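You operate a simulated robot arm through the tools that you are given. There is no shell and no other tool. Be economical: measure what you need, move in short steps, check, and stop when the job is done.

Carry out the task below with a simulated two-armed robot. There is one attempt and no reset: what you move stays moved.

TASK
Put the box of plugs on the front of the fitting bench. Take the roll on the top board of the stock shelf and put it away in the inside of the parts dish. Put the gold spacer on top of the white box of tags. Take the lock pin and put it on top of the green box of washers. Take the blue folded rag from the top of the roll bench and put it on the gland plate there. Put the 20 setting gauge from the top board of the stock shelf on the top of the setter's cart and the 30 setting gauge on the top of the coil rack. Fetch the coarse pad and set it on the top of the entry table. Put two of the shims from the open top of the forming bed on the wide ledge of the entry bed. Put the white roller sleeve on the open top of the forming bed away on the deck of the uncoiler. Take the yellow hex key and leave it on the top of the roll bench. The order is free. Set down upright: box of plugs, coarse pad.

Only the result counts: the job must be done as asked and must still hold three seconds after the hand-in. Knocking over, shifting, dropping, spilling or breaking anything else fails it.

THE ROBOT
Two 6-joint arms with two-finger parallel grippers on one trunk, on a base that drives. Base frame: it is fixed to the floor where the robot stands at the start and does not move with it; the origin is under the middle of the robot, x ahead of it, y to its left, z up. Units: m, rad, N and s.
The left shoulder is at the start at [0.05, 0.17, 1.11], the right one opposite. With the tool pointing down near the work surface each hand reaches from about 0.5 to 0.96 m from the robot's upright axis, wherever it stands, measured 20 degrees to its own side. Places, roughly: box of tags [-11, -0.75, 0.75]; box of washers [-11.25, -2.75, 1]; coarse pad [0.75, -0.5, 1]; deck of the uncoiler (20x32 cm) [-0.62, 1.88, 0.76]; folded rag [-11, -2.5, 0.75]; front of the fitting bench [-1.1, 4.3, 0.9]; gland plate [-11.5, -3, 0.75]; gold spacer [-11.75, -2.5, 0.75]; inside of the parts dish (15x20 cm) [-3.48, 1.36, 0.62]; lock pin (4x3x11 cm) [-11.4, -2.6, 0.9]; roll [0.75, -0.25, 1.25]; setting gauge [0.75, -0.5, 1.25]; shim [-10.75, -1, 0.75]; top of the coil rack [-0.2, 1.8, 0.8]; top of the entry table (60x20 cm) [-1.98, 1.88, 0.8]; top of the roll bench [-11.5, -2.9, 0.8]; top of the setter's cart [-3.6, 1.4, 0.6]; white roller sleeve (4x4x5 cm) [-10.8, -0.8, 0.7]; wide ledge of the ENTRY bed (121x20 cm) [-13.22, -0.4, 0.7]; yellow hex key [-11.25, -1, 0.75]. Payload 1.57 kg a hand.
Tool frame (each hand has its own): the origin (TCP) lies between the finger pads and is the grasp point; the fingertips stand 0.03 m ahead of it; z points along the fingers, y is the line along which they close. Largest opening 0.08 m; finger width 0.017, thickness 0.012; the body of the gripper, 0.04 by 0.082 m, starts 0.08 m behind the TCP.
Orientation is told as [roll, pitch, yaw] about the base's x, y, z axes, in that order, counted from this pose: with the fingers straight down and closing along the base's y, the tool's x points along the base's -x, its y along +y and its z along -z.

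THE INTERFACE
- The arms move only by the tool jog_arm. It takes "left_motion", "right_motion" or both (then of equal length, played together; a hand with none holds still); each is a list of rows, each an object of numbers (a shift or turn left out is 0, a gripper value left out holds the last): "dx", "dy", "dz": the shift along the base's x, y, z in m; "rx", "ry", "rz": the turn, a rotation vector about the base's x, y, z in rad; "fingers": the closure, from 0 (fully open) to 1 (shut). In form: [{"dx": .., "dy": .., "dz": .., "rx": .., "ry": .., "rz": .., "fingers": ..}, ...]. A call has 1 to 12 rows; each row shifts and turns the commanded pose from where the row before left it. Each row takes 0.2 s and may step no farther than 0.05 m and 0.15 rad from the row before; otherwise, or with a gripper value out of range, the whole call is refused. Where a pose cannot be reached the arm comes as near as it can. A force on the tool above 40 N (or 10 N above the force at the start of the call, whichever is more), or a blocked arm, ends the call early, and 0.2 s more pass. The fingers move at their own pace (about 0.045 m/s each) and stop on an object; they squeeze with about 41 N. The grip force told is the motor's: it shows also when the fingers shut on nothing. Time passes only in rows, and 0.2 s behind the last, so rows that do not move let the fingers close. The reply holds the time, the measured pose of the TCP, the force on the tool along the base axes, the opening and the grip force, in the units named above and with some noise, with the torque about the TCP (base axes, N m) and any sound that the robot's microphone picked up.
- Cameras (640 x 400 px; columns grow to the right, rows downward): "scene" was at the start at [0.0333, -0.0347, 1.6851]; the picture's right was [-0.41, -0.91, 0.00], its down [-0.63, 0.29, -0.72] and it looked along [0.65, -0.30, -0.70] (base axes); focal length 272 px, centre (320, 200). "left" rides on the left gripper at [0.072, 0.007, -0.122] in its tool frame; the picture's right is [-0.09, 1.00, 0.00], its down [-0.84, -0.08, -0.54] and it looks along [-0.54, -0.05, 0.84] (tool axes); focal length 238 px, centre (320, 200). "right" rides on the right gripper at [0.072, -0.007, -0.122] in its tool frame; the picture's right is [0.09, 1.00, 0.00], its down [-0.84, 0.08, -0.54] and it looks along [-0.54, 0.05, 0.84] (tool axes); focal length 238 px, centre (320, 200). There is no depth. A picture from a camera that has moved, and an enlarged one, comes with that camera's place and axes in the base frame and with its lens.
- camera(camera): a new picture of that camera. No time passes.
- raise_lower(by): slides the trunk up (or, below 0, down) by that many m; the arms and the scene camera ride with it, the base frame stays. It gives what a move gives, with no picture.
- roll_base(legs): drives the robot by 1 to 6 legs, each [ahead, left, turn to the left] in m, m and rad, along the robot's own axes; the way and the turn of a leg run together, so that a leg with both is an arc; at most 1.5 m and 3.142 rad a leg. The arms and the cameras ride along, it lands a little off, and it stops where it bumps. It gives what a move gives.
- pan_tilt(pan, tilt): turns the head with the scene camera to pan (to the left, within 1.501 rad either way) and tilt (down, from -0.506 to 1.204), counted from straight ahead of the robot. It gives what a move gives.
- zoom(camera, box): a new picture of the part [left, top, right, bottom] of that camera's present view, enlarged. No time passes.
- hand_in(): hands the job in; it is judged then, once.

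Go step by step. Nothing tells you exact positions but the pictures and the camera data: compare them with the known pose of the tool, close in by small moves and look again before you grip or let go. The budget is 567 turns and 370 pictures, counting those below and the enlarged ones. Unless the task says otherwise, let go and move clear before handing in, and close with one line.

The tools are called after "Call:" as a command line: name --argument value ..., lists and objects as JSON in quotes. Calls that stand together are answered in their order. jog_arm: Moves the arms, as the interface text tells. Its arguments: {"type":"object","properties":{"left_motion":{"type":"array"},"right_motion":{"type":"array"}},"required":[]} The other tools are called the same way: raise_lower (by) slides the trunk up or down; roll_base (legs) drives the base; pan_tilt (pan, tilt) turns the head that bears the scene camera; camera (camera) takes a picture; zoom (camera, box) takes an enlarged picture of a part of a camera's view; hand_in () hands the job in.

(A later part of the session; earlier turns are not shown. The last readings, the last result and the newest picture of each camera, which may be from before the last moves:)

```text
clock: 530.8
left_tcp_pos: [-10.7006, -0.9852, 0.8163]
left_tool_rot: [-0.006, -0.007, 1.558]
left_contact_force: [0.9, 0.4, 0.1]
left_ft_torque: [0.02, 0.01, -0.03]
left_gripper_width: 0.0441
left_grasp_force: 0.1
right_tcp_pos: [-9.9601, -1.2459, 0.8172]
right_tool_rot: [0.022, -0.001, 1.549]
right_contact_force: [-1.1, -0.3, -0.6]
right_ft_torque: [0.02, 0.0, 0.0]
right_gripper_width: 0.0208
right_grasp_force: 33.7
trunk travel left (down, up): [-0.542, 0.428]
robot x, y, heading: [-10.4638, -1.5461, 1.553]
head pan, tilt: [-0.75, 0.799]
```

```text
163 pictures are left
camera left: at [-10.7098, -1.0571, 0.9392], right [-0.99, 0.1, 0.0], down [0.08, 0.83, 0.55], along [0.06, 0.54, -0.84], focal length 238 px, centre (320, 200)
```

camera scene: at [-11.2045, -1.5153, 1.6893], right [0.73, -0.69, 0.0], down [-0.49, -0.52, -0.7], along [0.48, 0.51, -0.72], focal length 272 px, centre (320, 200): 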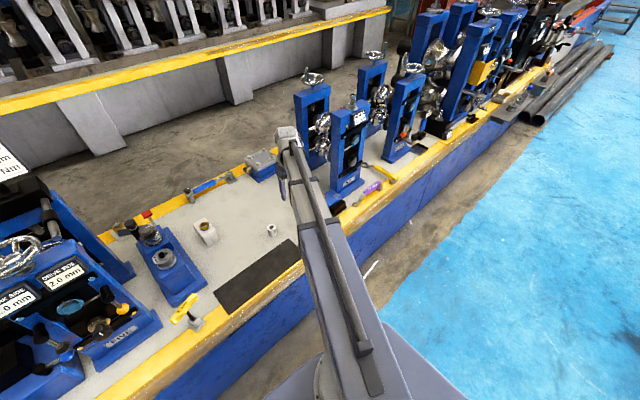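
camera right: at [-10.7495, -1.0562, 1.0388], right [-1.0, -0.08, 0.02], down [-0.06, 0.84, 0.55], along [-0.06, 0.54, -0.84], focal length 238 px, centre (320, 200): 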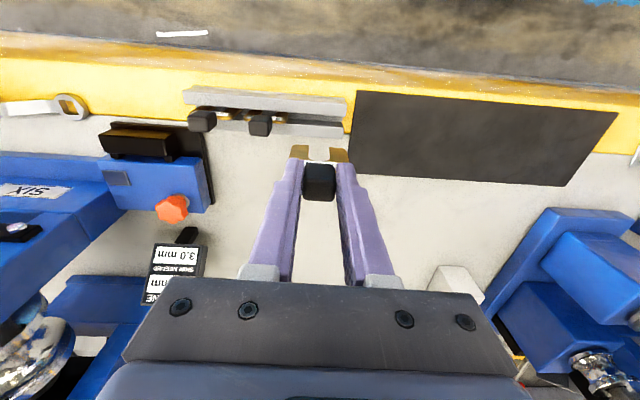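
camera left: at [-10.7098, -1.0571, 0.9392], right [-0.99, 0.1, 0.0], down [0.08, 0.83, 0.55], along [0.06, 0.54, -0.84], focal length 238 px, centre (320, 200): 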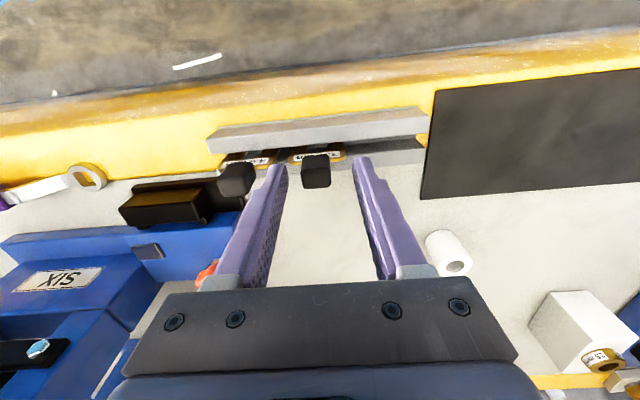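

Call:
jog_arm --left_motion '[{"dx": 0.002}]'

Call:
raise_lower --by -0.019

Call:
jog_arm --left_motion '[{"fingers": 1}, {}, {}, {}]'

Call:
camera --camera "left"

```text
clock: 531.2
left_tcp_pos: [-10.6991, -0.9843, 0.8171]
left_tool_rot: [-0.005, -0.008, 1.56]
left_contact_force: [-0.7, 0.3, -0.4]
left_ft_torque: [0.0, -0.04, 0.02]
left_gripper_width: 0.0438
left_grasp_force: 0.1
right_tcp_pos: [-9.9593, -1.2454, 0.8176]
right_tool_rot: [0.021, -0.002, 1.55]
right_contact_force: [0.6, -0.1, -0.3]
right_ft_torque: [-0.03, 0.04, 0.03]
right_gripper_width: 0.0212
right_grasp_force: 34.2
trunk travel left (down, up): [-0.542, 0.428]
robot x, y, heading: [-10.4646, -1.5452, 1.547]
head pan, tilt: [-0.75, 0.799]
```

```text
clock: 531.8
left_tcp_pos: [-10.699, -0.9857, 0.7983]
left_tool_rot: [-0.005, -0.005, 1.559]
left_contact_force: [0.3, -0.8, -0.8]
left_ft_torque: [0.0, 0.02, 0.03]
left_gripper_width: 0.044
left_grasp_force: 0.1
right_tcp_pos: [-9.9605, -1.2447, 0.7974]
right_tool_rot: [0.02, 0.0, 1.55]
right_contact_force: [0.6, 0.7, -0.8]
right_ft_torque: [-0.01, -0.01, -0.03]
right_gripper_width: 0.0209
right_grasp_force: 34.4
trunk travel left (down, up): [-0.523, 0.447]
robot x, y, heading: [-10.4606, -1.5463, 1.554]
head pan, tilt: [-0.75, 0.799]
```

```text
clock: 532.8
left_tcp_pos: [-10.6987, -0.9842, 0.7975]
left_tool_rot: [-0.005, -0.007, 1.557]
left_contact_force: [-1.0, -0.3, 1.2]
left_ft_torque: [0.03, 0.07, -0.02]
left_gripper_width: 0.0211
left_grasp_force: 33.9
right_tcp_pos: [-9.9605, -1.2457, 0.7981]
right_tool_rot: [0.021, -0.001, 1.55]
right_contact_force: [0.1, -0.7, -0.4]
right_ft_torque: [0.0, -0.01, 0.03]
right_gripper_width: 0.0207
right_grasp_force: 34.5
trunk travel left (down, up): [-0.523, 0.447]
robot x, y, heading: [-10.4633, -1.5384, 1.55]
head pan, tilt: [-0.75, 0.799]
```

```text
162 pictures are left
camera left: at [-10.7074, -1.0571, 0.9202], right [-0.99, 0.1, 0.0], down [0.08, 0.83, 0.55], along [0.06, 0.54, -0.84], focal length 238 px, centre (320, 200)
```

left: 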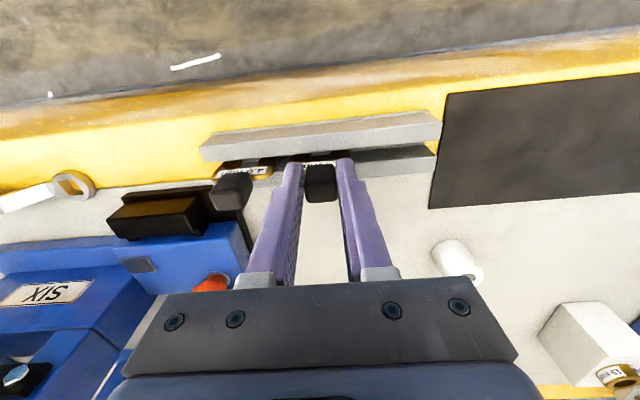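

Call:
raise_lower --by 0.3

Call:
jog_arm --left_motion '[{"dy": -0.045}, {"dy": -0.045}, {"dy": -0.045}, {"dy": -0.045}, {"dx": -0.045}, {"dx": -0.045}, {"dx": -0.045}]'

Call:
camera --camera "left"

Call:
roll_base --legs '[[-0.15, 0, 0.02], [0, 1.4, 0], [0, 1.3, 0]]'

Call:
pan_tilt --pan 0.0 --tilt 0.7

Call:
camera --camera "scene"

```text
clock: 535.8
left_tcp_pos: [-10.6986, -0.9852, 1.0971]
left_tool_rot: [-0.006, -0.007, 1.558]
left_contact_force: [0.1, 0.3, -1.3]
left_ft_torque: [0.02, 0.0, 0.01]
left_gripper_width: 0.0209
left_grasp_force: 34.4
right_tcp_pos: [-9.9602, -1.2455, 1.0974]
right_tool_rot: [0.022, -0.002, 1.55]
right_contact_force: [-0.3, 0.5, 0.5]
right_ft_torque: [-0.02, 0.03, -0.03]
right_gripper_width: 0.0209
right_grasp_force: 34.2
trunk travel left (down, up): [-0.823, 0.147]
robot x, y, heading: [-10.4628, -1.5421, 1.552]
head pan, tilt: [-0.75, 0.799]
```

```text
clock: 537.4
left_tcp_pos: [-10.8353, -1.085, 1.098]
left_tool_rot: [-0.007, -0.005, 1.557]
left_contact_force: [0.1, -0.1, -0.9]
left_ft_torque: [-0.01, 0.0, 0.03]
left_gripper_width: 0.0212
left_grasp_force: 34.2
left hand out of reach, approached as far as the arm can: row 3, 4
right_tcp_pos: [-9.9605, -1.245, 1.0987]
right_tool_rot: [0.019, -0.004, 1.548]
right_contact_force: [-0.8, 0.3, -0.9]
right_ft_torque: [0.01, 0.01, 0.01]
right_gripper_width: 0.021
right_grasp_force: 34.8
trunk travel left (down, up): [-0.823, 0.147]
robot x, y, heading: [-10.4654, -1.5365, 1.556]
head pan, tilt: [-0.75, 0.799]
```

```text
161 pictures are left
camera left: at [-10.8435, -1.1572, 1.2198], right [-0.99, 0.11, -0.01], down [0.09, 0.83, 0.55], along [0.06, 0.54, -0.84], focal length 238 px, centre (320, 200)
```

left: 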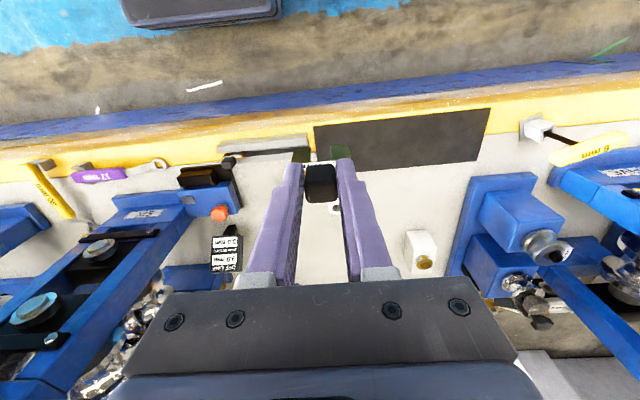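

```text
clock: 551.4
left_tcp_pos: [-13.5047, -1.2225, 1.0986]
left_tool_rot: [-0.005, -0.006, 1.563]
left_contact_force: [-0.1, 0.2, -0.5]
left_ft_torque: [0.04, 0.03, -0.01]
left_gripper_width: 0.021
left_grasp_force: 34.3
right_tcp_pos: [-12.6309, -1.3767, 1.0975]
right_tool_rot: [0.018, -0.002, 1.555]
right_contact_force: [-0.7, 0.1, -0.5]
right_ft_torque: [0.0, -0.01, 0.02]
right_gripper_width: 0.0208
right_grasp_force: 34.4
trunk travel left (down, up): [-0.823, 0.147]
robot x, y, heading: [-13.1309, -1.6771, 1.56]
head pan, tilt: [-0.75, 0.799]
```

```text
clock: 552.5
left_tcp_pos: [-13.5052, -1.2228, 1.0976]
left_tool_rot: [-0.006, -0.007, 1.564]
left_contact_force: [-0.1, -0.1, -0.8]
left_ft_torque: [-0.03, 0.0, 0.02]
left_gripper_width: 0.0209
left_grasp_force: 34.5
right_tcp_pos: [-12.6319, -1.3773, 1.0968]
right_tool_rot: [0.02, -0.002, 1.554]
right_contact_force: [0.2, -0.4, -0.7]
right_ft_torque: [0.0, -0.01, -0.01]
right_gripper_width: 0.0213
right_grasp_force: 34.3
trunk travel left (down, up): [-0.823, 0.147]
robot x, y, heading: [-13.1331, -1.6783, 1.564]
head pan, tilt: [0.0, 0.7]
```

```text
160 pictures are left
camera scene: at [-13.1326, -1.6339, 1.7887], right [1.0, -0.01, 0.0], down [-0.01, -0.64, -0.76], along [0.01, 0.76, -0.64], focal length 272 px, centre (320, 200)
```

scene: 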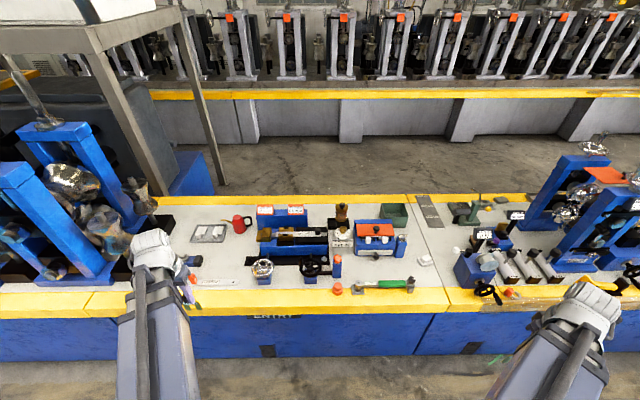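

Call:
zoom --camera "scene" --box '[180, 170, 440, 310]'

```text
2.46 times, centred on (310, 240) of scene
camera zoom: at [-13.1326, -1.6339, 1.7887], right [1.0, -0.01, 0.0], down [-0.01, -0.64, -0.76], along [0.01, 0.76, -0.64], focal length 669 px, centre (345, 102)
```

zoom: 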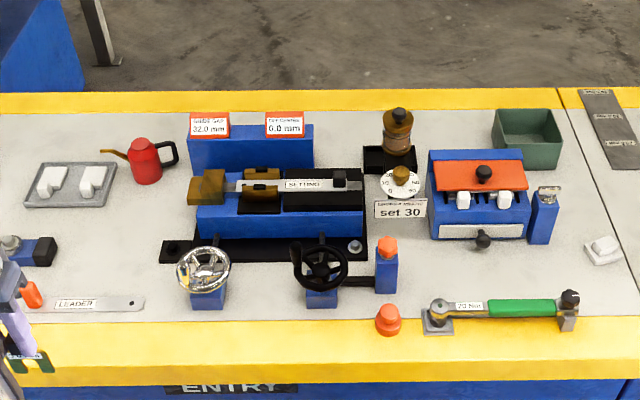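

Call:
jog_arm --left_motion '[{"rx": 0.15}, {"rx": 0.15}, {"rx": 0.15}, {"rx": 0.15}, {"rx": 0.15}, {"rx": 0.15}]'

Call:
roll_base --legs '[[0.13, 0.45, 0.007]]'

Call:
camera --camera "left"

Call:
camera --camera "scene"

```text
clock: 553.9
left_tcp_pos: [-13.5637, -1.1398, 1.1824]
left_tool_rot: [0.003, -0.906, 1.559]
left_contact_force: [0.3, -0.7, -1.6]
left_ft_torque: [-0.02, -0.02, 0.03]
left_gripper_width: 0.021
left_grasp_force: 34.5
left hand out of reach, approached as far as the arm can: row 2, 3, 4, 5, 6
right_tcp_pos: [-12.6304, -1.3776, 1.0973]
right_tool_rot: [0.021, -0.003, 1.556]
right_contact_force: [-0.2, 0.3, 0.4]
right_ft_torque: [0.05, 0.01, -0.01]
right_gripper_width: 0.021
right_grasp_force: 34.1
trunk travel left (down, up): [-0.823, 0.147]
robot x, y, heading: [-13.132, -1.6769, 1.563]
head pan, tilt: [0.0, 0.7]
```

```text
clock: 556.7
left_tcp_pos: [-14.0217, -1.0146, 1.182]
left_tool_rot: [0.0, -0.904, 1.572]
left_contact_force: [0.6, 0.6, -0.3]
left_ft_torque: [0.01, 0.03, -0.01]
left_gripper_width: 0.0002
left_grasp_force: 21.8
right_tcp_pos: [-13.0877, -1.2411, 1.0986]
right_tool_rot: [0.021, -0.002, 1.565]
right_contact_force: [-0.5, 0.4, 0.0]
right_ft_torque: [0.03, -0.04, 0.01]
right_gripper_width: 0.0209
right_grasp_force: 34.0
trunk travel left (down, up): [-0.823, 0.147]
robot x, y, heading: [-13.5842, -1.5503, 1.575]
head pan, tilt: [0.0, 0.7]
```

```text
158 pictures are left
camera left: at [-14.0293, -1.1539, 1.2011], right [-1.0, 0.06, 0.07], down [0.08, 0.09, 0.99], along [0.05, 0.99, -0.1], focal length 238 px, centre (320, 200)
```

left: 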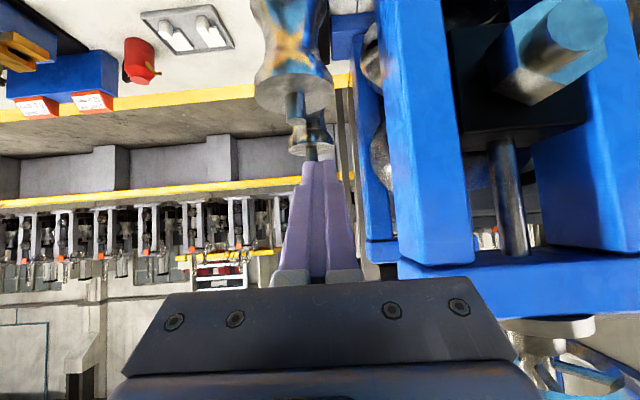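

```text
157 pictures are left
camera scene: at [-13.5875, -1.5019, 1.7887], right [1.0, 0.0, 0.0], down [0.0, -0.64, -0.76], along [0.0, 0.76, -0.64], focal length 272 px, centre (320, 200)
```

scene: 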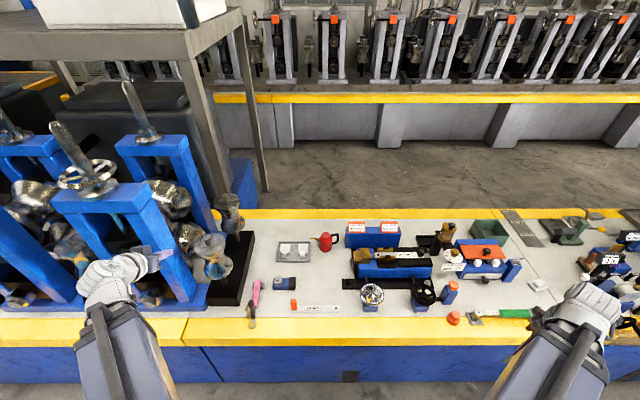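

Call:
zoom --camera "scene" --box '[60, 200, 320, 380]'

Call:
zoom --camera "left" --box '[100, 0, 420, 200]'

```text
2.22 times, centred on (190, 290) of scene
camera zoom: at [-13.5875, -1.5019, 1.7887], right [1.0, 0.0, 0.0], down [0.0, -0.64, -0.76], along [0.0, 0.76, -0.64], focal length 604 px, centre (609, 0)
```

zoom: 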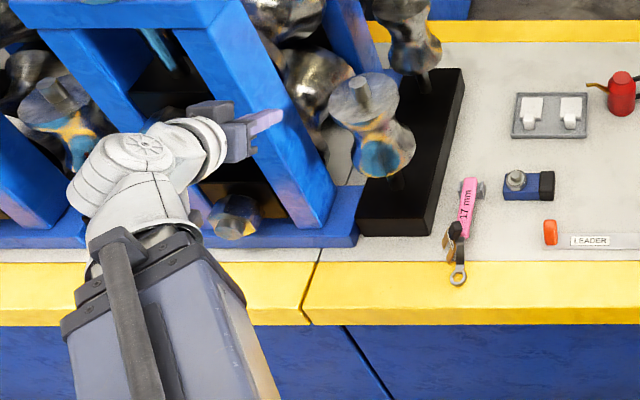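

```text
2.00 times, centred on (260, 100) of left
camera zoom: at [-14.0293, -1.1539, 1.2011], right [-1.0, 0.06, 0.07], down [0.08, 0.09, 0.99], along [0.05, 0.99, -0.1], focal length 477 px, centre (440, 400)
```

zoom: 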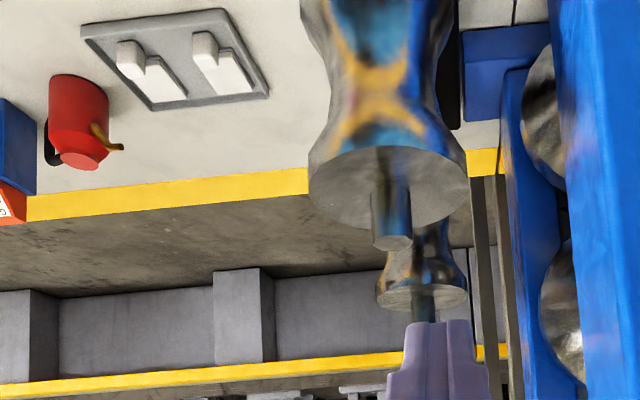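

The left shim was knocked out and lies on the bed by the pink wrench. I pull the left hand back and look closely.

Call:
jog_arm --left_motion '[{"dy": -0.03}, {"dy": -0.03}, {"dx": 0.045}, {"dx": 0.045}, {"dx": 0.045}]'

Call:
camera --camera "left"

Call:
zoom --camera "scene" --box '[200, 250, 330, 340]'

```text
clock: 557.7
left_tcp_pos: [-14.009, -1.0053, 1.1806]
left_tool_rot: [0.024, -0.896, 1.571]
left_contact_force: [-4.2, -14.9, 7.8]
left_ft_torque: [0.07, -0.14, 0.1]
left_gripper_width: 0.0
left_grasp_force: 21.0
left hand out of reach, approached as far as the arm can: row 1, 2, 3, 4, 5
right_tcp_pos: [-13.0872, -1.2391, 1.0995]
right_tool_rot: [0.021, 0.0, 1.567]
right_contact_force: [-0.1, 0.8, -0.1]
right_ft_torque: [-0.04, 0.03, -0.02]
right_gripper_width: 0.0211
right_grasp_force: 34.5
trunk travel left (down, up): [-0.823, 0.147]
robot x, y, heading: [-13.5855, -1.5452, 1.576]
head pan, tilt: [0.0, 0.7]
stopped in row 5 (left hand): the force on the tool passed its limit at 57 N (the readings are from after the stop); the commanded pose is now the measured one
```

```text
154 pictures are left
camera left: at [-14.0133, -1.145, 1.2017], right [-1.0, 0.04, 0.09], down [0.09, 0.1, 0.99], along [0.03, 0.99, -0.1], focal length 238 px, centre (320, 200)
```

left: 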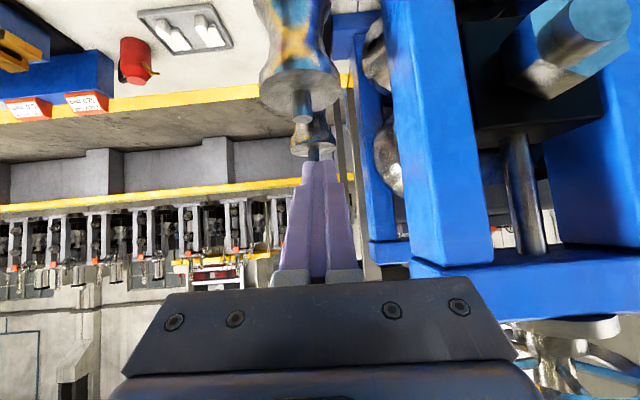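

```text
4.44 times, centred on (265, 295) of scene
camera zoom: at [-13.5862, -1.503, 1.7889], right [1.0, 0.0, 0.0], down [0.0, -0.64, -0.77], along [0.0, 0.77, -0.64], focal length 1209 px, centre (564, -222)
```

zoom: 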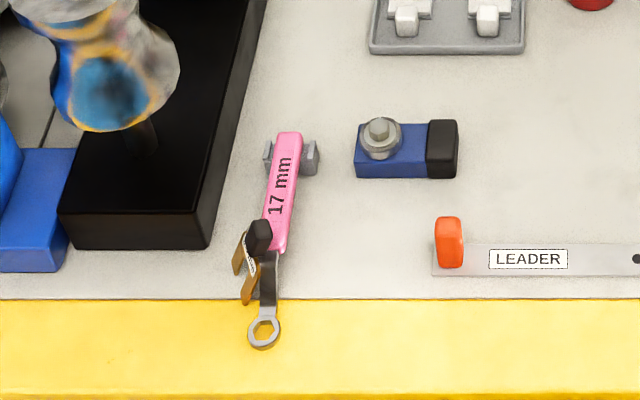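

Call:
raise_lower --by 0.14

Call:
camera --camera "left"

Call:
zoom --camera "scene" --box '[60, 200, 320, 380]'

```text
clock: 558.5
left_tcp_pos: [-14.0066, -1.0053, 1.2338]
left_tool_rot: [0.024, -0.895, 1.567]
left_contact_force: [-1.0, -0.9, -0.1]
left_ft_torque: [0.02, -0.04, -0.05]
left_gripper_width: 0.0004
left_grasp_force: 20.8
right_tcp_pos: [-13.0869, -1.239, 1.1508]
right_tool_rot: [0.021, -0.003, 1.568]
right_contact_force: [0.0, 0.1, 0.3]
right_ft_torque: [-0.02, 0.03, 0.0]
right_gripper_width: 0.0208
right_grasp_force: 33.8
trunk travel left (down, up): [-0.875, 0.095]
robot x, y, heading: [-13.5833, -1.5494, 1.575]
head pan, tilt: [0.0, 0.7]
stopped: the force on the tool passed its limit at 44 N (the readings are from after the stop); the commanded pose is now the measured one
```

```text
152 pictures are left
camera left: at [-14.0125, -1.1449, 1.2551], right [-1.0, 0.04, 0.09], down [0.09, 0.1, 0.99], along [0.04, 0.99, -0.11], focal length 238 px, centre (320, 200)
```

left: 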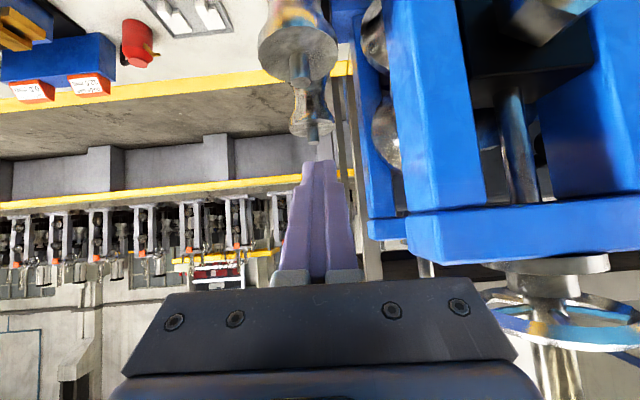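

```text
2.22 times, centred on (190, 290) of scene
camera zoom: at [-13.5854, -1.503, 1.8422], right [1.0, 0.0, 0.0], down [0.0, -0.64, -0.77], along [0.0, 0.77, -0.64], focal length 604 px, centre (609, 0)
```

zoom: 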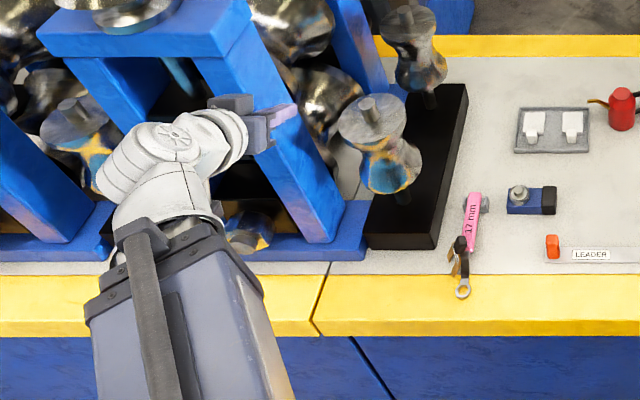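

Call:
jog_arm --left_motion '[{"dx": 0.02}, {"dx": 0.02}]'

```text
clock: 558.9
left_tcp_pos: [-14.0063, -1.0045, 1.2326]
left_tool_rot: [0.044, -0.888, 1.568]
left_contact_force: [-15.1, -23.0, 5.5]
left_ft_torque: [-0.15, 0.0, 0.43]
left_gripper_width: 0.0001
left_grasp_force: 21.2
left hand out of reach, approached as far as the arm can: row 1
right_tcp_pos: [-13.0884, -1.2399, 1.1508]
right_tool_rot: [0.021, -0.003, 1.571]
right_contact_force: [1.4, 0.2, -1.9]
right_ft_torque: [-0.06, 0.03, -0.01]
right_gripper_width: 0.0211
right_grasp_force: 34.4
trunk travel left (down, up): [-0.875, 0.095]
robot x, y, heading: [-13.5866, -1.5501, 1.576]
head pan, tilt: [0.0, 0.7]
stopped in row 1 (left hand): the force on the tool passed its limit at 48 N (the readings are from after the stop); the commanded pose is now the measured one
```

Call:
raise_lower --by -0.05

Call:
roll_base --legs '[[-0.03, -0.1, 0]]'

Call:
camera --camera "left"

Call:
camera --camera "scene"

```text
clock: 559.8
left_tcp_pos: [-14.0022, -1.0042, 1.1808]
left_tool_rot: [0.035, -0.89, 1.568]
left_contact_force: [2.7, -16.1, 11.9]
left_ft_torque: [0.15, -0.01, -0.09]
left_gripper_width: 0.0001
left_grasp_force: 21.3
right_tcp_pos: [-13.0868, -1.2397, 1.0984]
right_tool_rot: [0.021, -0.004, 1.568]
right_contact_force: [0.4, 0.4, -0.6]
right_ft_torque: [0.02, 0.04, -0.02]
right_gripper_width: 0.0209
right_grasp_force: 34.4
trunk travel left (down, up): [-0.824, 0.146]
robot x, y, heading: [-13.5869, -1.5511, 1.567]
head pan, tilt: [0.0, 0.7]
stopped: the force on the tool passed its limit at 73 N (the readings are from after the stop); the commanded pose is now the measured one
```

```text
clock: 561.0
left_tcp_pos: [-13.9035, -1.0286, 1.1811]
left_tool_rot: [0.036, -0.889, 1.565]
left_contact_force: [0.5, -0.6, -0.8]
left_ft_torque: [-0.03, -0.01, 0.05]
left_gripper_width: 0.0
left_grasp_force: 21.5
right_tcp_pos: [-12.9857, -1.2689, 1.0982]
right_tool_rot: [0.023, -0.004, 1.57]
right_contact_force: [0.1, 0.3, -0.3]
right_ft_torque: [0.01, 0.01, -0.03]
right_gripper_width: 0.0209
right_grasp_force: 34.1
trunk travel left (down, up): [-0.824, 0.146]
robot x, y, heading: [-13.481, -1.5763, 1.572]
head pan, tilt: [0.0, 0.7]
```

```text
150 pictures are left
camera left: at [-13.9058, -1.1699, 1.2031], right [-0.99, 0.04, 0.09], down [0.1, 0.11, 0.99], along [0.02, 0.99, -0.11], focal length 238 px, centre (320, 200)
```

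left: 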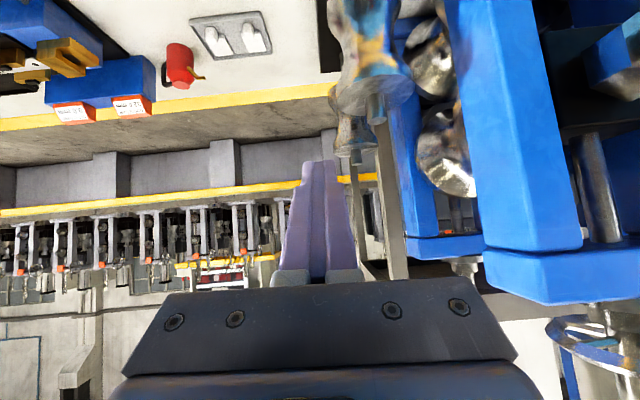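

```text
149 pictures are left
camera scene: at [-13.4842, -1.5327, 1.79], right [1.0, 0.0, 0.0], down [0.0, -0.64, -0.77], along [0.0, 0.77, -0.64], focal length 272 px, centre (320, 200)
```

scene: 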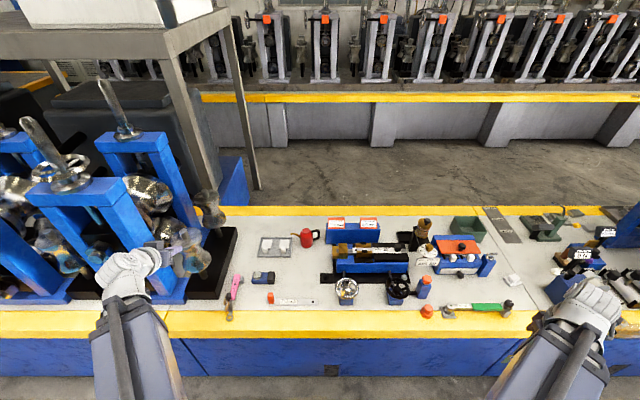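

Call:
jog_arm --left_motion '[{"rx": -0.15, "fingers": 0}, {"rx": -0.15}, {"rx": -0.15}, {"rx": -0.15}, {"rx": -0.15}, {"rx": -0.14}]'

Call:
camera --camera "left"

```text
clock: 562.4
left_tcp_pos: [-13.9038, -1.0299, 1.0983]
left_tool_rot: [0.032, 0.006, 1.57]
left_contact_force: [-0.3, 0.5, -0.1]
left_ft_torque: [-0.02, 0.03, 0.0]
left_gripper_width: 0.0799
left_grasp_force: 0.1
left hand out of reach, approached as far as the arm can: row 1, 2, 3, 4, 5
right_tcp_pos: [-12.988, -1.2687, 1.0992]
right_tool_rot: [0.021, -0.002, 1.57]
right_contact_force: [0.6, 0.3, -0.7]
right_ft_torque: [-0.02, -0.02, -0.02]
right_gripper_width: 0.0212
right_grasp_force: 34.4
trunk travel left (down, up): [-0.824, 0.146]
robot x, y, heading: [-13.4861, -1.5772, 1.575]
head pan, tilt: [0.0, 0.7]
```

```text
148 pictures are left
camera left: at [-13.9071, -1.1007, 1.2223], right [-1.0, 0.09, 0.03], down [0.1, 0.84, 0.54], along [0.02, 0.54, -0.84], focal length 238 px, centre (320, 200)
```

left: 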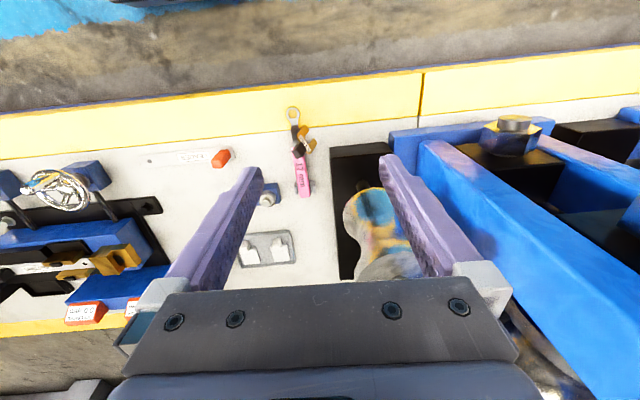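

Call:
zoom --camera "left" --box '[240, 90, 380, 220]'

```text
3.08 times, centred on (310, 155) of left
camera zoom: at [-13.9071, -1.1007, 1.2223], right [-1.0, 0.09, 0.03], down [0.1, 0.84, 0.54], along [0.02, 0.54, -0.84], focal length 733 px, centre (351, 338)
```

zoom: 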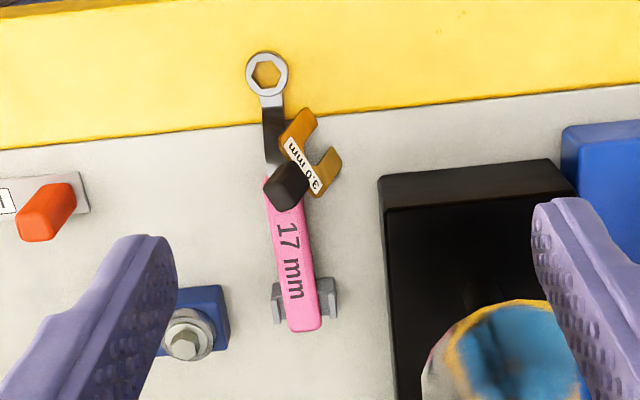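

Call:
jog_arm --left_motion '[{"rz": -0.15, "dx": 0.02, "dy": 0.03}, {"rz": -0.15, "dx": 0.02, "dy": 0.03}, {"rz": -0.15, "dy": 0.03}, {"rz": -0.07, "dy": 0.02}]'

Call:
raise_lower --by -0.2

Call:
camera --camera "left"

```text
clock: 562.9
left_tcp_pos: [-13.88, -0.9978, 1.099]
left_tool_rot: [0.032, 0.018, 1.379]
left_contact_force: [-1.0, -5.8, 3.1]
left_ft_torque: [0.56, 0.06, 0.34]
left_gripper_width: 0.0799
left_grasp_force: 0.1
right_tcp_pos: [-12.9875, -1.2672, 1.0982]
right_tool_rot: [0.022, -0.004, 1.569]
right_contact_force: [0.1, 0.2, -0.4]
right_ft_torque: [-0.01, -0.02, -0.03]
right_gripper_width: 0.0213
right_grasp_force: 34.1
trunk travel left (down, up): [-0.824, 0.146]
robot x, y, heading: [-13.4831, -1.5744, 1.572]
head pan, tilt: [0.0, 0.7]
stopped in row 2 (left hand): the force on the tool passed its limit at 64 N (the readings are from after the stop); the commanded pose is now the measured one
```

```text
clock: 565.1
left_tcp_pos: [-13.8809, -0.9964, 0.8997]
left_tool_rot: [0.033, 0.018, 1.376]
left_contact_force: [-0.8, -6.2, -3.5]
left_ft_torque: [0.51, -0.19, 0.28]
left_gripper_width: 0.0785
left_grasp_force: 0.2
right_tcp_pos: [-12.988, -1.2687, 0.8997]
right_tool_rot: [0.019, -0.003, 1.571]
right_contact_force: [0.2, 0.1, -1.0]
right_ft_torque: [-0.03, -0.01, 0.01]
right_gripper_width: 0.0209
right_grasp_force: 34.4
trunk travel left (down, up): [-0.624, 0.346]
robot x, y, heading: [-13.4836, -1.5761, 1.571]
head pan, tilt: [0.0, 0.7]
```

```text
146 pictures are left
camera left: at [-13.8967, -1.0645, 1.0233], right [-0.96, 0.28, 0.03], down [0.25, 0.81, 0.53], along [0.12, 0.51, -0.85], focal length 238 px, centre (320, 200)
```

left: 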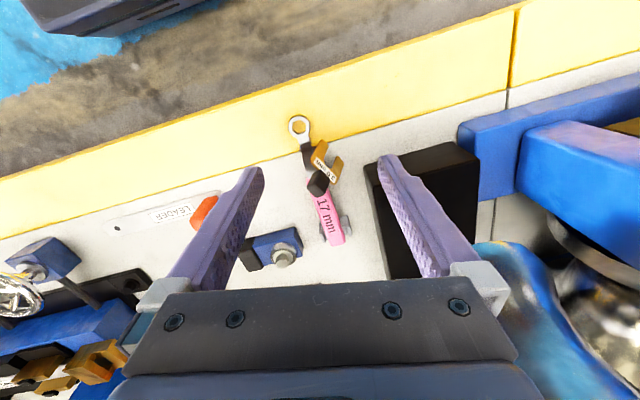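

Call:
roll_base --legs '[[-0.05, -0.06, 0]]'

Call:
camera --camera "left"

Call:
zoom --camera "scene" --box '[60, 180, 300, 340]'

```text
clock: 566.2
left_tcp_pos: [-13.8189, -1.0457, 0.8989]
left_tool_rot: [0.033, 0.016, 1.381]
left_contact_force: [0.3, -0.6, 1.6]
left_ft_torque: [-0.02, 0.05, -0.01]
left_gripper_width: 0.0799
left_grasp_force: 0.1
right_tcp_pos: [-12.9261, -1.3168, 0.8993]
right_tool_rot: [0.022, -0.004, 1.57]
right_contact_force: [-0.3, -0.2, -1.0]
right_ft_torque: [0.02, 0.0, 0.02]
right_gripper_width: 0.0211
right_grasp_force: 33.9
trunk travel left (down, up): [-0.624, 0.346]
robot x, y, heading: [-13.4252, -1.6252, 1.577]
head pan, tilt: [0.0, 0.7]
```

```text
145 pictures are left
camera left: at [-13.8358, -1.114, 1.0242], right [-0.96, 0.28, 0.03], down [0.25, 0.81, 0.53], along [0.12, 0.51, -0.85], focal length 238 px, centre (320, 200)
```

left: 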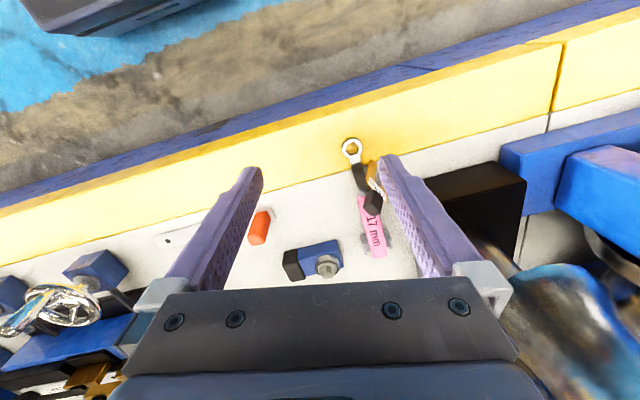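

```text
2.50 times, centred on (180, 260) of scene
camera zoom: at [-13.4245, -1.5822, 1.59], right [1.0, 0.0, 0.0], down [0.0, -0.64, -0.77], along [0.0, 0.77, -0.64], focal length 680 px, centre (670, 50)
```

zoom: 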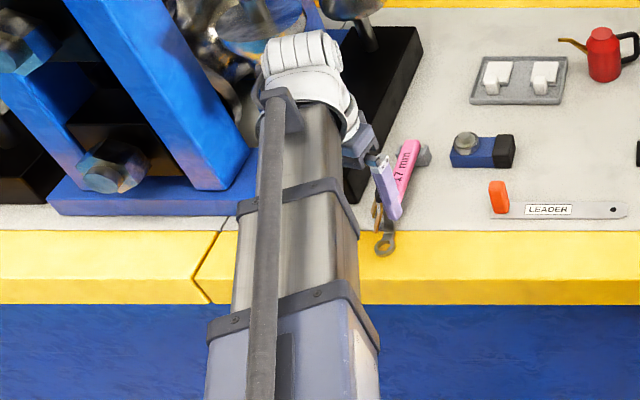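

Call:
raise_lower --by 0.25

Call:
roll_base --legs '[[0, -0.35, 0]]'

Call:
pan_tilt --pan 0.6 --tilt 0.7

Call:
camera --camera "scene"

```text
clock: 568.7
left_tcp_pos: [-13.8201, -1.0445, 1.1489]
left_tool_rot: [0.032, 0.019, 1.379]
left_contact_force: [0.0, -0.1, 0.4]
left_ft_torque: [0.0, -0.02, -0.01]
left_gripper_width: 0.0798
left_grasp_force: 0.1
right_tcp_pos: [-12.9272, -1.3164, 1.148]
right_tool_rot: [0.021, -0.002, 1.571]
right_contact_force: [-0.5, -0.3, -0.7]
right_ft_torque: [-0.02, 0.02, 0.0]
right_gripper_width: 0.0212
right_grasp_force: 34.2
trunk travel left (down, up): [-0.874, 0.096]
robot x, y, heading: [-13.4258, -1.6216, 1.576]
head pan, tilt: [0.0, 0.7]
```

```text
clock: 571.0
left_tcp_pos: [-13.4623, -1.0442, 1.1489]
left_tool_rot: [0.032, 0.018, 1.378]
left_contact_force: [0.2, 1.2, 0.8]
left_ft_torque: [0.01, -0.01, 0.04]
left_gripper_width: 0.0798
left_grasp_force: 0.1
right_tcp_pos: [-12.5702, -1.3151, 1.1494]
right_tool_rot: [0.021, -0.001, 1.571]
right_contact_force: [0.5, 0.2, -0.9]
right_ft_torque: [-0.01, 0.01, -0.01]
right_gripper_width: 0.021
right_grasp_force: 34.0
trunk travel left (down, up): [-0.874, 0.096]
robot x, y, heading: [-13.0679, -1.6231, 1.573]
head pan, tilt: [0.0, 0.7]
```

```text
clock: 572.0
left_tcp_pos: [-13.463, -1.0437, 1.1475]
left_tool_rot: [0.032, 0.016, 1.377]
left_contact_force: [0.0, 0.1, -0.4]
left_ft_torque: [0.01, 0.02, 0.0]
left_gripper_width: 0.08
left_grasp_force: 0.0
right_tcp_pos: [-12.5711, -1.3153, 1.1484]
right_tool_rot: [0.021, 0.0, 1.57]
right_contact_force: [0.0, -0.4, -1.2]
right_ft_torque: [0.01, 0.01, 0.0]
right_gripper_width: 0.021
right_grasp_force: 34.6
trunk travel left (down, up): [-0.874, 0.096]
robot x, y, heading: [-13.069, -1.6217, 1.568]
head pan, tilt: [0.6, 0.7]
```

```text
143 pictures are left
camera scene: at [-13.1169, -1.5946, 1.84], right [0.82, 0.57, 0.0], down [0.37, -0.53, -0.77], along [-0.43, 0.63, -0.64], focal length 272 px, centre (320, 200)
```

scene: 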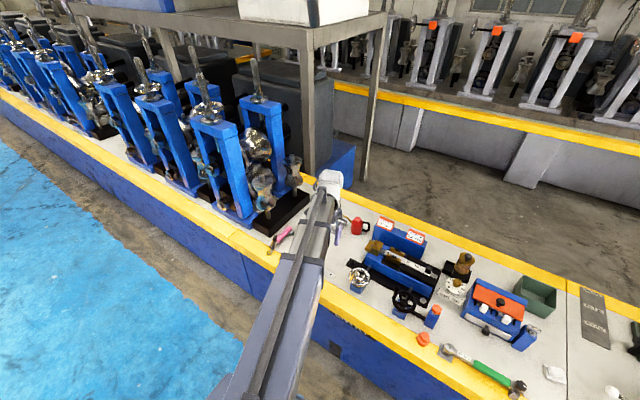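

Call:
zoom --camera "scene" --box '[210, 110, 370, 260]'

```text
2.67 times, centred on (290, 185) of scene
camera zoom: at [-13.1169, -1.5946, 1.84], right [0.82, 0.57, 0.0], down [0.37, -0.53, -0.77], along [-0.43, 0.63, -0.64], focal length 725 px, centre (400, 240)
```

zoom: 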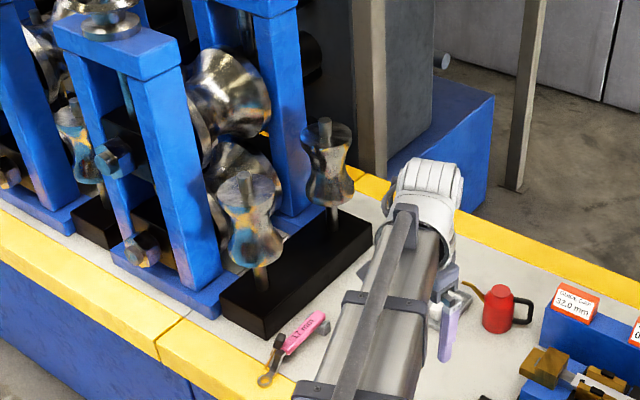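

Call:
jog_arm --left_motion '[{"rz": -0.15, "fingers": 0.4}, {"rz": -0.15}, {"rx": 0.1316, "ry": -0.072}, {"rx": 0.1316, "ry": -0.072}, {"rx": 0.1316, "ry": -0.072}, {"rx": 0.1316, "ry": -0.072}, {"rx": 0.1316, "ry": -0.072}, {"rx": 0.1316, "ry": -0.072}]'

Call:
camera --camera "left"

```text
clock: 573.8
left_tcp_pos: [-13.463, -1.0445, 1.229]
left_tool_rot: [0.022, -0.884, 1.085]
left_contact_force: [-0.3, 1.1, -0.2]
left_ft_torque: [0.0, 0.05, 0.06]
left_gripper_width: 0.0479
left_grasp_force: 0.1
left hand out of reach, approached as far as the arm can: row 4, 5, 6, 7, 8
right_tcp_pos: [-12.5712, -1.3149, 1.1478]
right_tool_rot: [0.021, -0.004, 1.57]
right_contact_force: [-0.1, 0.9, -1.6]
right_ft_torque: [0.01, 0.0, 0.04]
right_gripper_width: 0.0211
right_grasp_force: 34.0
trunk travel left (down, up): [-0.874, 0.096]
robot x, y, heading: [-13.0665, -1.6221, 1.574]
head pan, tilt: [0.6, 0.7]
```

```text
141 pictures are left
camera left: at [-13.5332, -1.1663, 1.2524], right [-0.86, 0.5, 0.08], down [0.13, 0.06, 0.99], along [0.49, 0.86, -0.12], focal length 238 px, centre (320, 200)
```

left: 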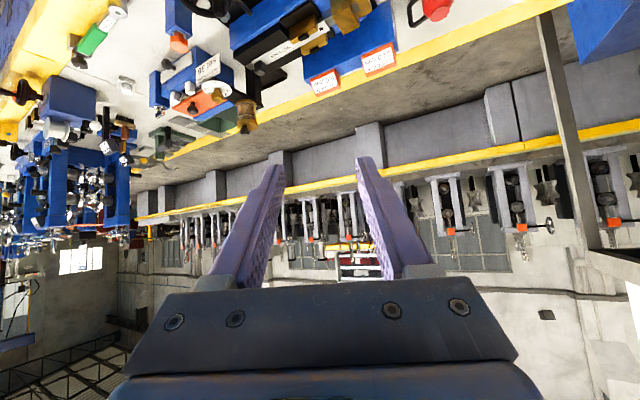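

Call:
roll_base --legs '[[-0.05, 0.33, 0]]'

Call:
raise_lower --by -0.25

Call:
camera --camera "left"

```text
clock: 576.0
left_tcp_pos: [-13.7939, -1.0965, 1.2287]
left_tool_rot: [0.02, -0.881, 1.084]
left_contact_force: [-0.7, 0.3, 0.6]
left_ft_torque: [-0.01, 0.01, 0.01]
left_gripper_width: 0.0481
left_grasp_force: 0.1
right_tcp_pos: [-12.9021, -1.3668, 1.1496]
right_tool_rot: [0.02, -0.003, 1.571]
right_contact_force: [0.3, -0.4, 0.0]
right_ft_torque: [-0.04, -0.01, 0.01]
right_gripper_width: 0.0213
right_grasp_force: 34.5
trunk travel left (down, up): [-0.874, 0.096]
robot x, y, heading: [-13.3956, -1.6749, 1.569]
head pan, tilt: [0.6, 0.7]
```

```text
clock: 578.6
left_tcp_pos: [-13.7931, -1.097, 0.9794]
left_tool_rot: [0.021, -0.883, 1.085]
left_contact_force: [-0.2, 0.2, 0.4]
left_ft_torque: [0.0, 0.01, 0.0]
left_gripper_width: 0.0478
left_grasp_force: 0.1
right_tcp_pos: [-12.9016, -1.3671, 0.8987]
right_tool_rot: [0.022, -0.002, 1.57]
right_contact_force: [-0.2, 0.4, -0.7]
right_ft_torque: [-0.01, -0.01, -0.01]
right_gripper_width: 0.0208
right_grasp_force: 34.3
trunk travel left (down, up): [-0.624, 0.346]
robot x, y, heading: [-13.3996, -1.6741, 1.576]
head pan, tilt: [0.6, 0.7]
```

```text
140 pictures are left
camera left: at [-13.8629, -1.2177, 1.0023], right [-0.86, 0.5, 0.08], down [0.13, 0.06, 0.99], along [0.49, 0.86, -0.12], focal length 238 px, centre (320, 200)
```

left: 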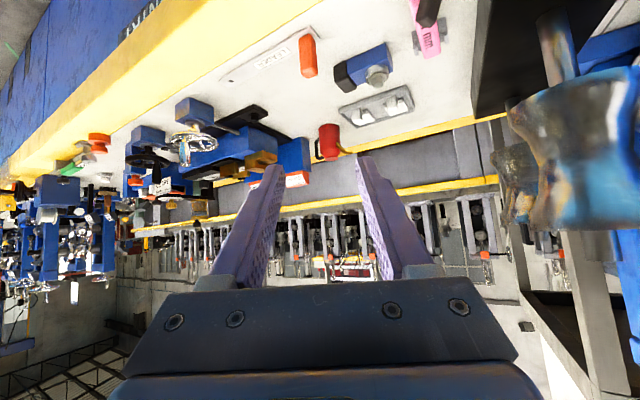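

Call:
jog_arm --left_motion '[{"dx": -0.03, "dy": 0.03}, {"dx": -0.03, "dy": 0.035}, {"dx": -0.028, "dy": 0.035}, {"dy": 0.03}]'

Call:
camera --camera "left"

```text
clock: 579.6
left_tcp_pos: [-13.8806, -0.9664, 0.9804]
left_tool_rot: [0.019, -0.882, 1.083]
left_contact_force: [4.9, -6.3, 0.7]
left_ft_torque: [0.03, 0.09, 0.32]
left_gripper_width: 0.0408
left_grasp_force: 0.0
right_tcp_pos: [-12.8998, -1.3672, 0.8978]
right_tool_rot: [0.022, -0.003, 1.571]
right_contact_force: [0.4, -0.1, -1.3]
right_ft_torque: [0.01, 0.02, -0.02]
right_gripper_width: 0.0207
right_grasp_force: 34.8
trunk travel left (down, up): [-0.624, 0.346]
robot x, y, heading: [-13.3967, -1.6784, 1.574]
head pan, tilt: [0.6, 0.7]
```

```text
139 pictures are left
camera left: at [-13.9506, -1.0895, 1.0029], right [-0.86, 0.51, 0.08], down [0.13, 0.06, 0.99], along [0.5, 0.86, -0.12], focal length 238 px, centre (320, 200)
```

left: 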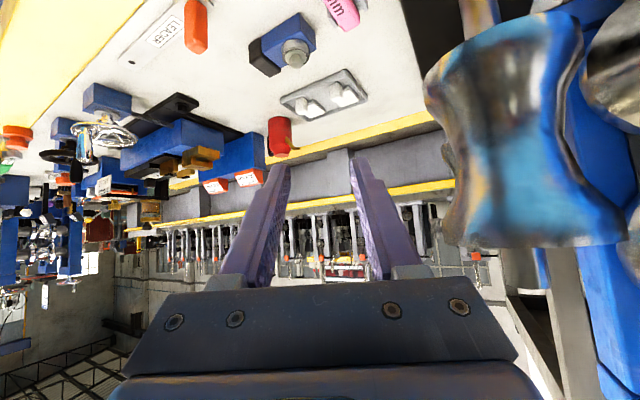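

Call:
jog_arm --left_motion '[{"dx": 0.02, "dy": -0.03}, {"dx": 0.01, "dy": -0.03}]'

Call:
raise_lower --by -0.15

Call:
camera --camera "left"

```text
clock: 580.2
left_tcp_pos: [-13.8524, -1.0261, 0.9796]
left_tool_rot: [0.02, -0.884, 1.085]
left_contact_force: [0.0, 0.5, -0.4]
left_ft_torque: [0.0, 0.0, -0.01]
left_gripper_width: 0.0481
left_grasp_force: 0.1
right_tcp_pos: [-12.9016, -1.3662, 0.8987]
right_tool_rot: [0.021, -0.003, 1.572]
right_contact_force: [0.4, 0.7, -0.6]
right_ft_torque: [-0.01, 0.0, 0.01]
right_gripper_width: 0.021
right_grasp_force: 34.7
trunk travel left (down, up): [-0.624, 0.346]
robot x, y, heading: [-13.3985, -1.6811, 1.574]
head pan, tilt: [0.6, 0.7]
```

```text
clock: 582.0
left_tcp_pos: [-13.8523, -1.0261, 0.8289]
left_tool_rot: [0.021, -0.884, 1.084]
left_contact_force: [-0.3, 0.4, -0.5]
left_ft_torque: [0.0, 0.01, -0.02]
left_gripper_width: 0.048
left_grasp_force: 0.1
right_tcp_pos: [-12.9009, -1.3669, 0.7493]
right_tool_rot: [0.022, -0.002, 1.571]
right_contact_force: [-1.4, 0.0, 0.0]
right_ft_torque: [0.01, 0.05, -0.03]
right_gripper_width: 0.0209
right_grasp_force: 34.3
trunk travel left (down, up): [-0.474, 0.496]
robot x, y, heading: [-13.4006, -1.6766, 1.579]
head pan, tilt: [0.6, 0.7]
```

```text
138 pictures are left
camera left: at [-13.9218, -1.1483, 0.8523], right [-0.86, 0.5, 0.08], down [0.13, 0.06, 0.99], along [0.49, 0.86, -0.12], focal length 238 px, centre (320, 200)
```

left: 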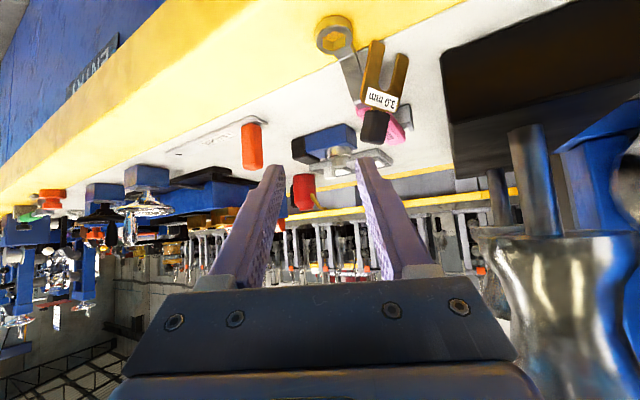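

Call:
raise_lower --by -0.03

Call:
jog_arm --left_motion '[{"dx": -0.007, "dy": 0.03}, {"dx": -0.004, "dy": 0.03}]'

Call:
camera --camera "left"

```text
clock: 582.7
left_tcp_pos: [-13.8523, -1.0261, 0.7989]
left_tool_rot: [0.021, -0.883, 1.085]
left_contact_force: [-0.1, 1.3, 0.4]
left_ft_torque: [0.03, 0.01, -0.01]
left_gripper_width: 0.048
left_grasp_force: 0.0
right_tcp_pos: [-12.9014, -1.3668, 0.7193]
right_tool_rot: [0.022, -0.001, 1.571]
right_contact_force: [0.4, 0.0, -1.0]
right_ft_torque: [0.0, -0.02, -0.05]
right_gripper_width: 0.021
right_grasp_force: 33.8
trunk travel left (down, up): [-0.444, 0.526]
robot x, y, heading: [-13.399, -1.676, 1.572]
head pan, tilt: [0.6, 0.7]
```

```text
clock: 583.3
left_tcp_pos: [-13.8641, -0.9659, 0.7991]
left_tool_rot: [0.021, -0.883, 1.084]
left_contact_force: [0.4, -0.6, -0.4]
left_ft_torque: [0.05, 0.0, 0.02]
left_gripper_width: 0.048
left_grasp_force: 0.1
right_tcp_pos: [-12.9003, -1.3667, 0.7185]
right_tool_rot: [0.022, -0.002, 1.571]
right_contact_force: [-0.1, 0.1, -0.2]
right_ft_torque: [0.0, -0.04, 0.02]
right_gripper_width: 0.0209
right_grasp_force: 34.0
trunk travel left (down, up): [-0.444, 0.526]
robot x, y, heading: [-13.3974, -1.6729, 1.583]
head pan, tilt: [0.6, 0.7]
```

```text
137 pictures are left
camera left: at [-13.9335, -1.0881, 0.8221], right [-0.86, 0.5, 0.08], down [0.13, 0.06, 0.99], along [0.49, 0.86, -0.12], focal length 238 px, centre (320, 200)
```

left: 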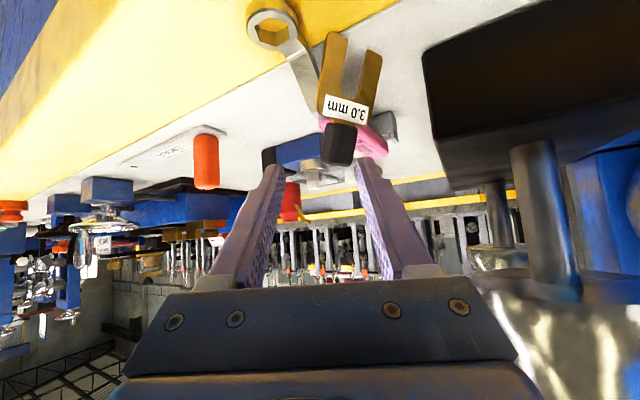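

Call:
jog_arm --left_motion '[{"dx": -0.001, "dy": 0.017}, {"dx": -0.001, "dy": 0.017}]'

Call:
camera --camera "left"

```text
clock: 584.0
left_tcp_pos: [-13.8595, -0.9407, 0.7992]
left_tool_rot: [0.007, -0.877, 1.085]
left_contact_force: [8.0, -5.5, -4.8]
left_ft_torque: [0.44, 0.18, 0.66]
left_gripper_width: 0.0481
left_grasp_force: 0.1
right_tcp_pos: [-12.9001, -1.3675, 0.7175]
right_tool_rot: [0.02, -0.005, 1.571]
right_contact_force: [0.5, 0.4, -0.6]
right_ft_torque: [0.01, -0.01, 0.01]
right_gripper_width: 0.021
right_grasp_force: 34.5
trunk travel left (down, up): [-0.444, 0.526]
robot x, y, heading: [-13.3956, -1.6735, 1.572]
head pan, tilt: [0.6, 0.7]
stopped in row 2 (left hand): the force on the tool passed its limit at 47 N (the readings are from after the stop); the commanded pose is now the measured one
```

```text
136 pictures are left
camera left: at [-13.9304, -1.0611, 0.8224], right [-0.86, 0.51, 0.08], down [0.13, 0.07, 0.99], along [0.5, 0.86, -0.12], focal length 238 px, centre (320, 200)
```

left: 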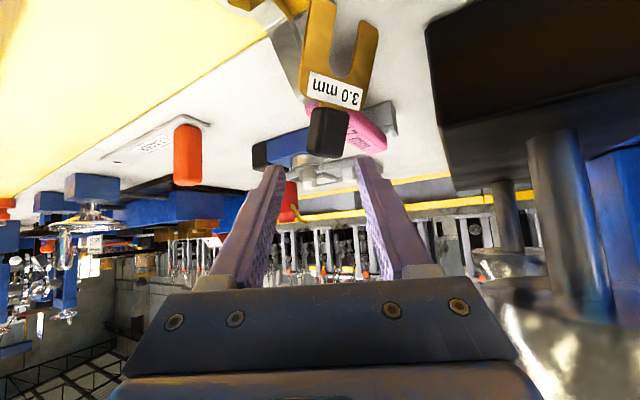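

Call:
jog_arm --left_motion '[{"dx": 0.01, "dy": -0.04}, {"dx": 0.01, "dy": -0.04}, {"rz": 0.13}, {"rz": 0.135}]'

Call:
camera --camera "left"

```text
clock: 585.0
left_tcp_pos: [-13.8395, -1.02, 0.798]
left_tool_rot: [0.01, -0.879, 1.355]
left_contact_force: [-0.2, -1.3, 0.6]
left_ft_torque: [0.0, 0.03, -0.01]
left_gripper_width: 0.0478
left_grasp_force: 0.1
right_tcp_pos: [-12.9008, -1.3663, 0.7184]
right_tool_rot: [0.021, -0.001, 1.57]
right_contact_force: [-0.6, -0.6, -0.1]
right_ft_torque: [-0.04, -0.02, -0.03]
right_gripper_width: 0.0213
right_grasp_force: 34.2
trunk travel left (down, up): [-0.444, 0.526]
robot x, y, heading: [-13.3964, -1.6743, 1.572]
head pan, tilt: [0.6, 0.7]
```

```text
135 pictures are left
camera left: at [-13.8762, -1.1548, 0.8221], right [-0.96, 0.26, 0.08], down [0.11, 0.1, 0.99], along [0.25, 0.96, -0.12], focal length 238 px, centre (320, 200)
```

left: 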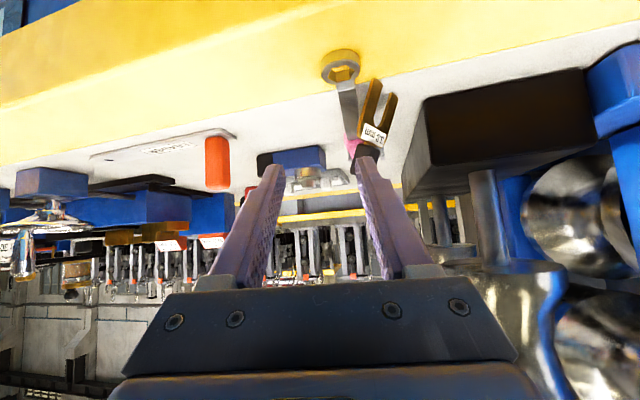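

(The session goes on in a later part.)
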